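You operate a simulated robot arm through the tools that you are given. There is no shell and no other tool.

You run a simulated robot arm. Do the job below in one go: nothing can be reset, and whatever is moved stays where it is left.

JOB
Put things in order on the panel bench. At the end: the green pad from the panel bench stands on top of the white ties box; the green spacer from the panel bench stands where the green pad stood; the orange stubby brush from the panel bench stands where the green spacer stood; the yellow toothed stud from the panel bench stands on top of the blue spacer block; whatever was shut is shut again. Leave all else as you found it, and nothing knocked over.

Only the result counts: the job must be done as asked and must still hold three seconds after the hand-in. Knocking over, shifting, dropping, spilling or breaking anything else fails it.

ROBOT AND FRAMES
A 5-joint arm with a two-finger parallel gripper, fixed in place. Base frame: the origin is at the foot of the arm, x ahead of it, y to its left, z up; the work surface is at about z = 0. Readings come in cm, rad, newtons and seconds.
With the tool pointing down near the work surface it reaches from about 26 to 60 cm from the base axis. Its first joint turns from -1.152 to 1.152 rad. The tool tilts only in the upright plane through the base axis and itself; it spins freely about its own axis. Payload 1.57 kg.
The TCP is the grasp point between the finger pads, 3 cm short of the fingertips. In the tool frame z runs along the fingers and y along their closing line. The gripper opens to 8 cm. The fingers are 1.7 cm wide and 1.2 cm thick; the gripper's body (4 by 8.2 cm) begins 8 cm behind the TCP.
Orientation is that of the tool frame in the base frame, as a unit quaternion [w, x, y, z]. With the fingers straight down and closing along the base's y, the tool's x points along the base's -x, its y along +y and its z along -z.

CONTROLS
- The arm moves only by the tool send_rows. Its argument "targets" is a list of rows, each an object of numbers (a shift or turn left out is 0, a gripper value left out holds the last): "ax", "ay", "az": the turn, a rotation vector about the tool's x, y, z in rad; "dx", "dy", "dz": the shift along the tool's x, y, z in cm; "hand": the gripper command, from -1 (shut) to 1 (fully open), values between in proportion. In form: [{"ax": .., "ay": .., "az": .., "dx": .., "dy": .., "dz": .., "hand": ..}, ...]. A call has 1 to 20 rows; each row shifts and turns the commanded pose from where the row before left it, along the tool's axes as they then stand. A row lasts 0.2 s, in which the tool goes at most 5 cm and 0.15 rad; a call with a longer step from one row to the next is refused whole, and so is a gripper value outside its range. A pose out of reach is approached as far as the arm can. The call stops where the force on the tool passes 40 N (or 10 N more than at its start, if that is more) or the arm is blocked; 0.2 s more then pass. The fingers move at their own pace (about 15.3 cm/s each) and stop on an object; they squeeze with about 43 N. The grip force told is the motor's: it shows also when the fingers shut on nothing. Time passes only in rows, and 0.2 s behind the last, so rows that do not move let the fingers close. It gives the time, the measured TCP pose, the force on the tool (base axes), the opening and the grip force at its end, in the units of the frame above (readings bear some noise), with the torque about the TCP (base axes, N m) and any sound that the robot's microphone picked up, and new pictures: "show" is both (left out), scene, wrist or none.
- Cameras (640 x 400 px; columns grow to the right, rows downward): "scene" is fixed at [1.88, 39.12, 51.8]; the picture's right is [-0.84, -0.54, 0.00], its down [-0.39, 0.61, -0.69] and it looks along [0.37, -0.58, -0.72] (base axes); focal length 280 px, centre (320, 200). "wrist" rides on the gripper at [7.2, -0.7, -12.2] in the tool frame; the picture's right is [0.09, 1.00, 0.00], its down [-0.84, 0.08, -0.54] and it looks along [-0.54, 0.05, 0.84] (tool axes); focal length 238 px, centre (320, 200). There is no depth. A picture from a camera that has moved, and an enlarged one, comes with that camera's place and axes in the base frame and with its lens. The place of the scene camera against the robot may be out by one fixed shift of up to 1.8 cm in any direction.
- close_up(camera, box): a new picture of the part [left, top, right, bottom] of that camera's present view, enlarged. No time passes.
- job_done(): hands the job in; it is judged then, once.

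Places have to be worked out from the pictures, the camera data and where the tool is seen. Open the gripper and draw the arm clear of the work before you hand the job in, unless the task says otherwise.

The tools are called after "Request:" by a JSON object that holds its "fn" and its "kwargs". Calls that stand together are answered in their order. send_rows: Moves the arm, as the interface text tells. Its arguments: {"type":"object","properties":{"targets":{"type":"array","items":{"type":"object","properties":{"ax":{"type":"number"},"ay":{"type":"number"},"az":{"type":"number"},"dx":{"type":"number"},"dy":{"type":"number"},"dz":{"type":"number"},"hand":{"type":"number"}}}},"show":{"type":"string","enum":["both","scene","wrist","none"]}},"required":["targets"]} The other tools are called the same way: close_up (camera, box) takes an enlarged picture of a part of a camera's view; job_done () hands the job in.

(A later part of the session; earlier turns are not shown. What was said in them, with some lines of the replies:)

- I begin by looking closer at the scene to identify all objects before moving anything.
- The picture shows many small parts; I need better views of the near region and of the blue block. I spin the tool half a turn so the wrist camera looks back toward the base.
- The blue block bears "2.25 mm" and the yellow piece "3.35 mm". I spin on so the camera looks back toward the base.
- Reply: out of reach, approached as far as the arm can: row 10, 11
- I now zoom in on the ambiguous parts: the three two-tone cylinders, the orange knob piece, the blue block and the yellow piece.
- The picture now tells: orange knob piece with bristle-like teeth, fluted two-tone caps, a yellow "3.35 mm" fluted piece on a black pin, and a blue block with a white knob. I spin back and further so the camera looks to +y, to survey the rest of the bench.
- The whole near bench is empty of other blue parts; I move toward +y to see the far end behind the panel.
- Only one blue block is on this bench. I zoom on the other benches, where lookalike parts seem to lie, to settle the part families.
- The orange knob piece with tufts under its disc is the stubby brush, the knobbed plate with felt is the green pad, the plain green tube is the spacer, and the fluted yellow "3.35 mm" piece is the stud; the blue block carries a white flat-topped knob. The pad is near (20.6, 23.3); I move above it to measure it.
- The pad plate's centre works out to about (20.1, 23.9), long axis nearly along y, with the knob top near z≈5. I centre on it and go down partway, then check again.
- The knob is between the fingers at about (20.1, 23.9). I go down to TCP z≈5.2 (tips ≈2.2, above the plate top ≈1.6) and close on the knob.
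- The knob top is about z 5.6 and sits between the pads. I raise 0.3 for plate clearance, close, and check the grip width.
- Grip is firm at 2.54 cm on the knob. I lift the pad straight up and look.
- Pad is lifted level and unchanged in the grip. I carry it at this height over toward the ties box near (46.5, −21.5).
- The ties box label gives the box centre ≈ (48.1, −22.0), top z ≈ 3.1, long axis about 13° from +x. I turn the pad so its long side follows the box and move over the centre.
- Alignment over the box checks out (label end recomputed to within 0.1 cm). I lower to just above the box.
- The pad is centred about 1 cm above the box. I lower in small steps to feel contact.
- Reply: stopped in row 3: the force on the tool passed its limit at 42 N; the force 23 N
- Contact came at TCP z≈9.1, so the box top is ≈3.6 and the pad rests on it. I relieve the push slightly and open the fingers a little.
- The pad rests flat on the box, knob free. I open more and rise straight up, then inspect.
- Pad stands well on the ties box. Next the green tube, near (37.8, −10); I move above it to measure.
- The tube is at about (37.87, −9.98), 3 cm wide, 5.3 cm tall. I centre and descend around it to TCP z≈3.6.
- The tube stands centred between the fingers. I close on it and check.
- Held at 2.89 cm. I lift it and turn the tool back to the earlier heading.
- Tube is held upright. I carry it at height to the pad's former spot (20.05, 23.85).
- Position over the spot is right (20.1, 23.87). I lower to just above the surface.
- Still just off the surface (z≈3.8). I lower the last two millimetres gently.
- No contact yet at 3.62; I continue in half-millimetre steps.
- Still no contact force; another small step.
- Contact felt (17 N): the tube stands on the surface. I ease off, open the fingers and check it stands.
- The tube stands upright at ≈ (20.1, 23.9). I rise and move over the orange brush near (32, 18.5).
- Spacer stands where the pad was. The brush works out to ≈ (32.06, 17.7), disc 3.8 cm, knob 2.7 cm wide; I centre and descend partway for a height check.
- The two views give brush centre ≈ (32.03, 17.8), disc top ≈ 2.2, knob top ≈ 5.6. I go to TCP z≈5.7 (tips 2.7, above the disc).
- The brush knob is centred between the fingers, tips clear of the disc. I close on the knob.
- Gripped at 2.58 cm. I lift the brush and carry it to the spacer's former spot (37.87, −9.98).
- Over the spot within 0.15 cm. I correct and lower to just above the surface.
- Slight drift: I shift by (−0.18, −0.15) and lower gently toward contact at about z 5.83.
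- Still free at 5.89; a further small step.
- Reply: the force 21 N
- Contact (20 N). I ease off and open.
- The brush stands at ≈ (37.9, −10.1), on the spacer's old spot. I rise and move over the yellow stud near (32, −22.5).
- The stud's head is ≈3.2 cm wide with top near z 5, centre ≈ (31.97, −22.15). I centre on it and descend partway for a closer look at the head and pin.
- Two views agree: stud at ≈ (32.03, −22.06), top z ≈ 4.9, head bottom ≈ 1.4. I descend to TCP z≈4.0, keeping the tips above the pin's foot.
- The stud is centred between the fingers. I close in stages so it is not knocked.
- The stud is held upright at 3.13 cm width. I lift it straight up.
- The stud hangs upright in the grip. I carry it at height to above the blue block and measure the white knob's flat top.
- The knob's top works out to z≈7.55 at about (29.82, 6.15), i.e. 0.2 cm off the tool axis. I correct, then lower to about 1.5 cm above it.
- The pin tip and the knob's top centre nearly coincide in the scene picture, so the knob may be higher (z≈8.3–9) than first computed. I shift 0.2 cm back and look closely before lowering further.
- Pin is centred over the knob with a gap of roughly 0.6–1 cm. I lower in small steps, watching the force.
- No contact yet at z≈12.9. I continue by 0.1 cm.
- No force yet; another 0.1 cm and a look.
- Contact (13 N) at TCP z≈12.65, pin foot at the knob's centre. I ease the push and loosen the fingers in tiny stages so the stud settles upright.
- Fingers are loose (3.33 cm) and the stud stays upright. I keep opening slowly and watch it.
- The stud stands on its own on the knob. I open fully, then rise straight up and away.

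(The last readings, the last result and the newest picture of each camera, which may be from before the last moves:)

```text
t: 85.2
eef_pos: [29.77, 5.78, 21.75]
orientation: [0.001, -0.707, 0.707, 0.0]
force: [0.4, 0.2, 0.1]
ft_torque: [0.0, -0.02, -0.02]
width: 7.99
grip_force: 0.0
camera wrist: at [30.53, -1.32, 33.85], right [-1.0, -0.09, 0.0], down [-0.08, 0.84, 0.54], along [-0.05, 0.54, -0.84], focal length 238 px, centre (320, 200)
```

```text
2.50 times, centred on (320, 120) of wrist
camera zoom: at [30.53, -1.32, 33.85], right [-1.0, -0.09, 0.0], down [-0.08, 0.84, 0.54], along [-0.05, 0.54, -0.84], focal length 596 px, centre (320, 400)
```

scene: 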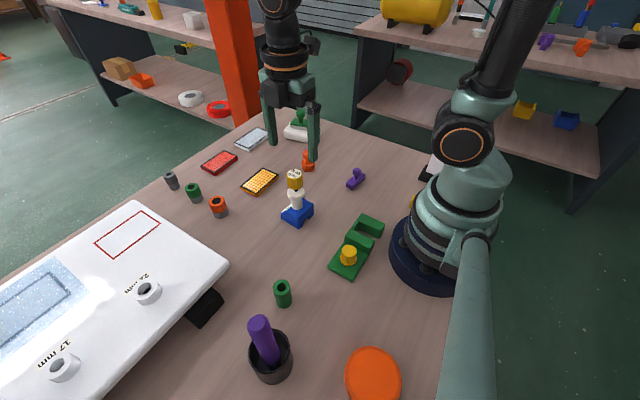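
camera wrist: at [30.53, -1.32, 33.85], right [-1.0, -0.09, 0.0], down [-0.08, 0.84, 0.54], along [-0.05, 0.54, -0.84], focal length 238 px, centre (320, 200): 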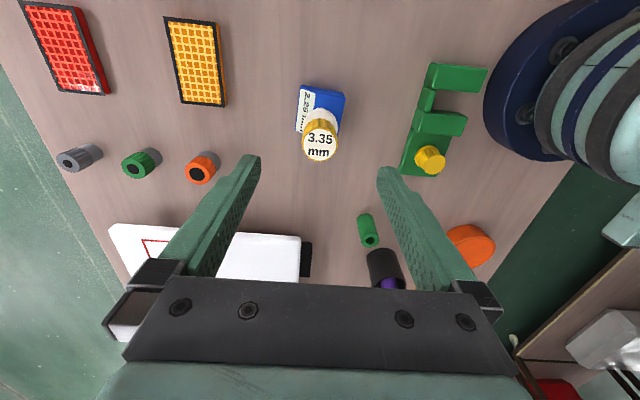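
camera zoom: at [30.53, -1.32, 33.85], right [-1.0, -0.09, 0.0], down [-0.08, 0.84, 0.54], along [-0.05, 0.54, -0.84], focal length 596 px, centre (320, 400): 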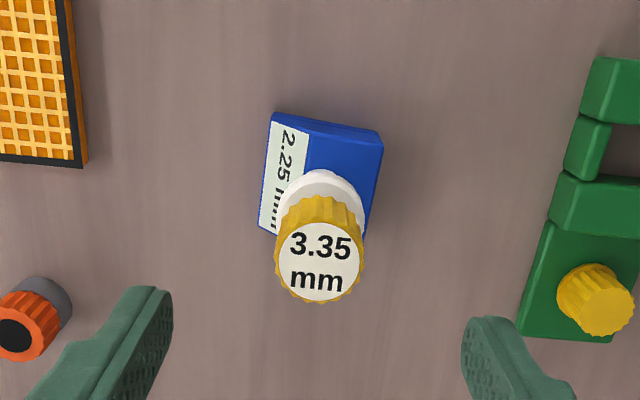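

The stud stands squarely on the block's knob. I draw the arm up and clear and inspect every placed object.

Request:
{"fn": "send_rows", "kwargs": {"targets": [{"dz": -2.5}, {"dz": -2.5}, {"dz": -1.5}, {"dy": -2.5, "dx": 1}, {"dy": -2.5, "dx": 1}, {"dy": -2.5, "dx": 1}, {}, {}], "show": "both"}}

Request:
{"fn": "close_up", "kwargs": {"camera": "scene", "box": [230, 100, 390, 230]}}

Request:
{"fn": "close_up", "kwargs": {"camera": "scene", "box": [220, 220, 380, 350]}}

```text
t: 87.0
eef_pos: [37.2, 2.87, 28.31]
orientation: [-0.001, 0.708, -0.706, 0.001]
force: [0.5, -0.4, 0.3]
ft_torque: [-0.02, 0.0, -0.02]
width: 8.0
grip_force: 0.1
camera wrist: at [37.87, -4.28, 40.46], right [-1.0, -0.09, 0.0], down [-0.08, 0.84, 0.54], along [-0.05, 0.54, -0.84], focal length 238 px, centre (320, 200)
```

scene: 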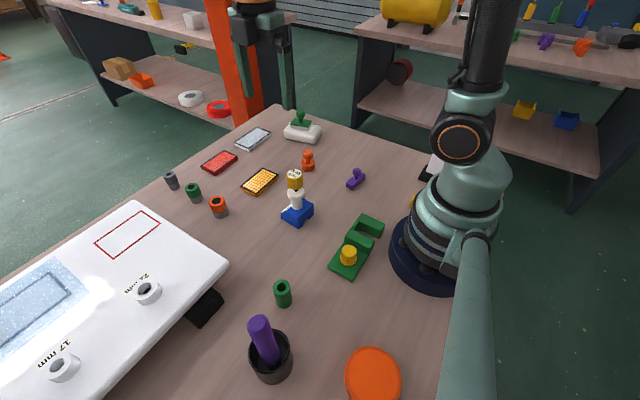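
wrist: 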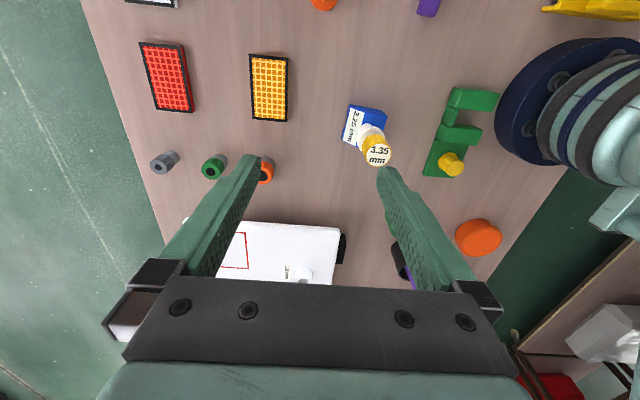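

```text
3.08 times, centred on (310, 165) of scene
camera zoom: at [1.88, 39.12, 51.8], right [-0.84, -0.54, 0.0], down [-0.39, 0.61, -0.69], along [0.37, -0.58, -0.72], focal length 861 px, centre (351, 308)
```

zoom: 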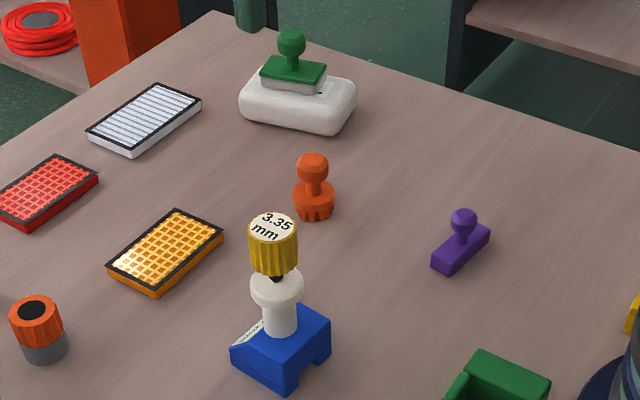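

```text
3.08 times, centred on (300, 285) of scene
camera zoom: at [1.88, 39.12, 51.8], right [-0.84, -0.54, 0.0], down [-0.39, 0.61, -0.69], along [0.37, -0.58, -0.72], focal length 861 px, centre (382, -62)
```

zoom: 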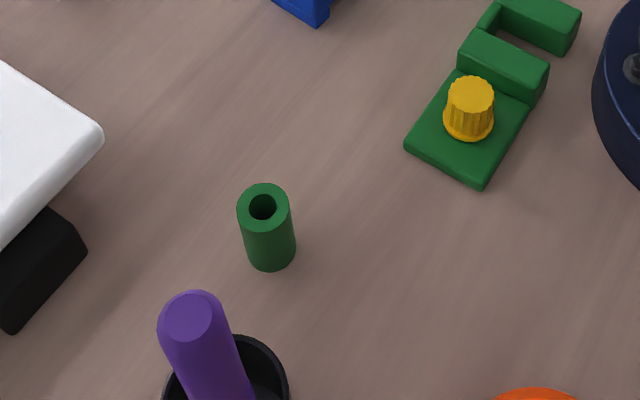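

All four pieces stand where asked: pad on the ties box, spacer on the pad's spot, brush on the spacer's spot, stud on the blue block. Nothing else has moved, and the gripper is open and clear, so I hand in.

Request:
{"fn": "job_done", "kwargs": {}}

```text
The job is handed in.
```

I finished all four moves and handed the job in; I don't have the verdict. In the last pictures everything was upright, and I saw nothing else out of place.

| Piece | Where it is now | How it was checked |
|---|---|---|
| Green pad | On top of the white ties box, long side along the box | Flat and near the middle of the lid. The lid is about 3.6 cm high. |
| Green spacer (the plain tube) | About (20.1, 23.9) cm, the pad's old spot | Within about 0.1 cm of where I measured the pad. |
| Orange stubby brush (knob with tufts underneath) | About (37.9, −10.1) cm, the spacer's old spot | Within about 0.15 cm of where I measured the spacer. |
| Yellow toothed stud ("3.35 mm") | On top of the blue block's white knob | Stood on its own for about four seconds before the hand-in. |

- **Which stud:** I took the "3.35 mm" piece as the yellow toothed stud. Another yellow fluted knob sits on the green fixture, closer to the base than the arm normally reaches, so I left it alone.
- **Where the stud stands:** I treated the white knob as part of the blue block and stood the stud on its flat top. There was no room beside it on the blue surface. If the knob counts as a separate object, the stud is resting on that instead of on the block.
- **Ties box:** The pad briefly pressed on the box with about 42 N as I set it down. The box did not appear to shift.

I didn't need to open anything that was shut. The gripper was left open and clear of the work.
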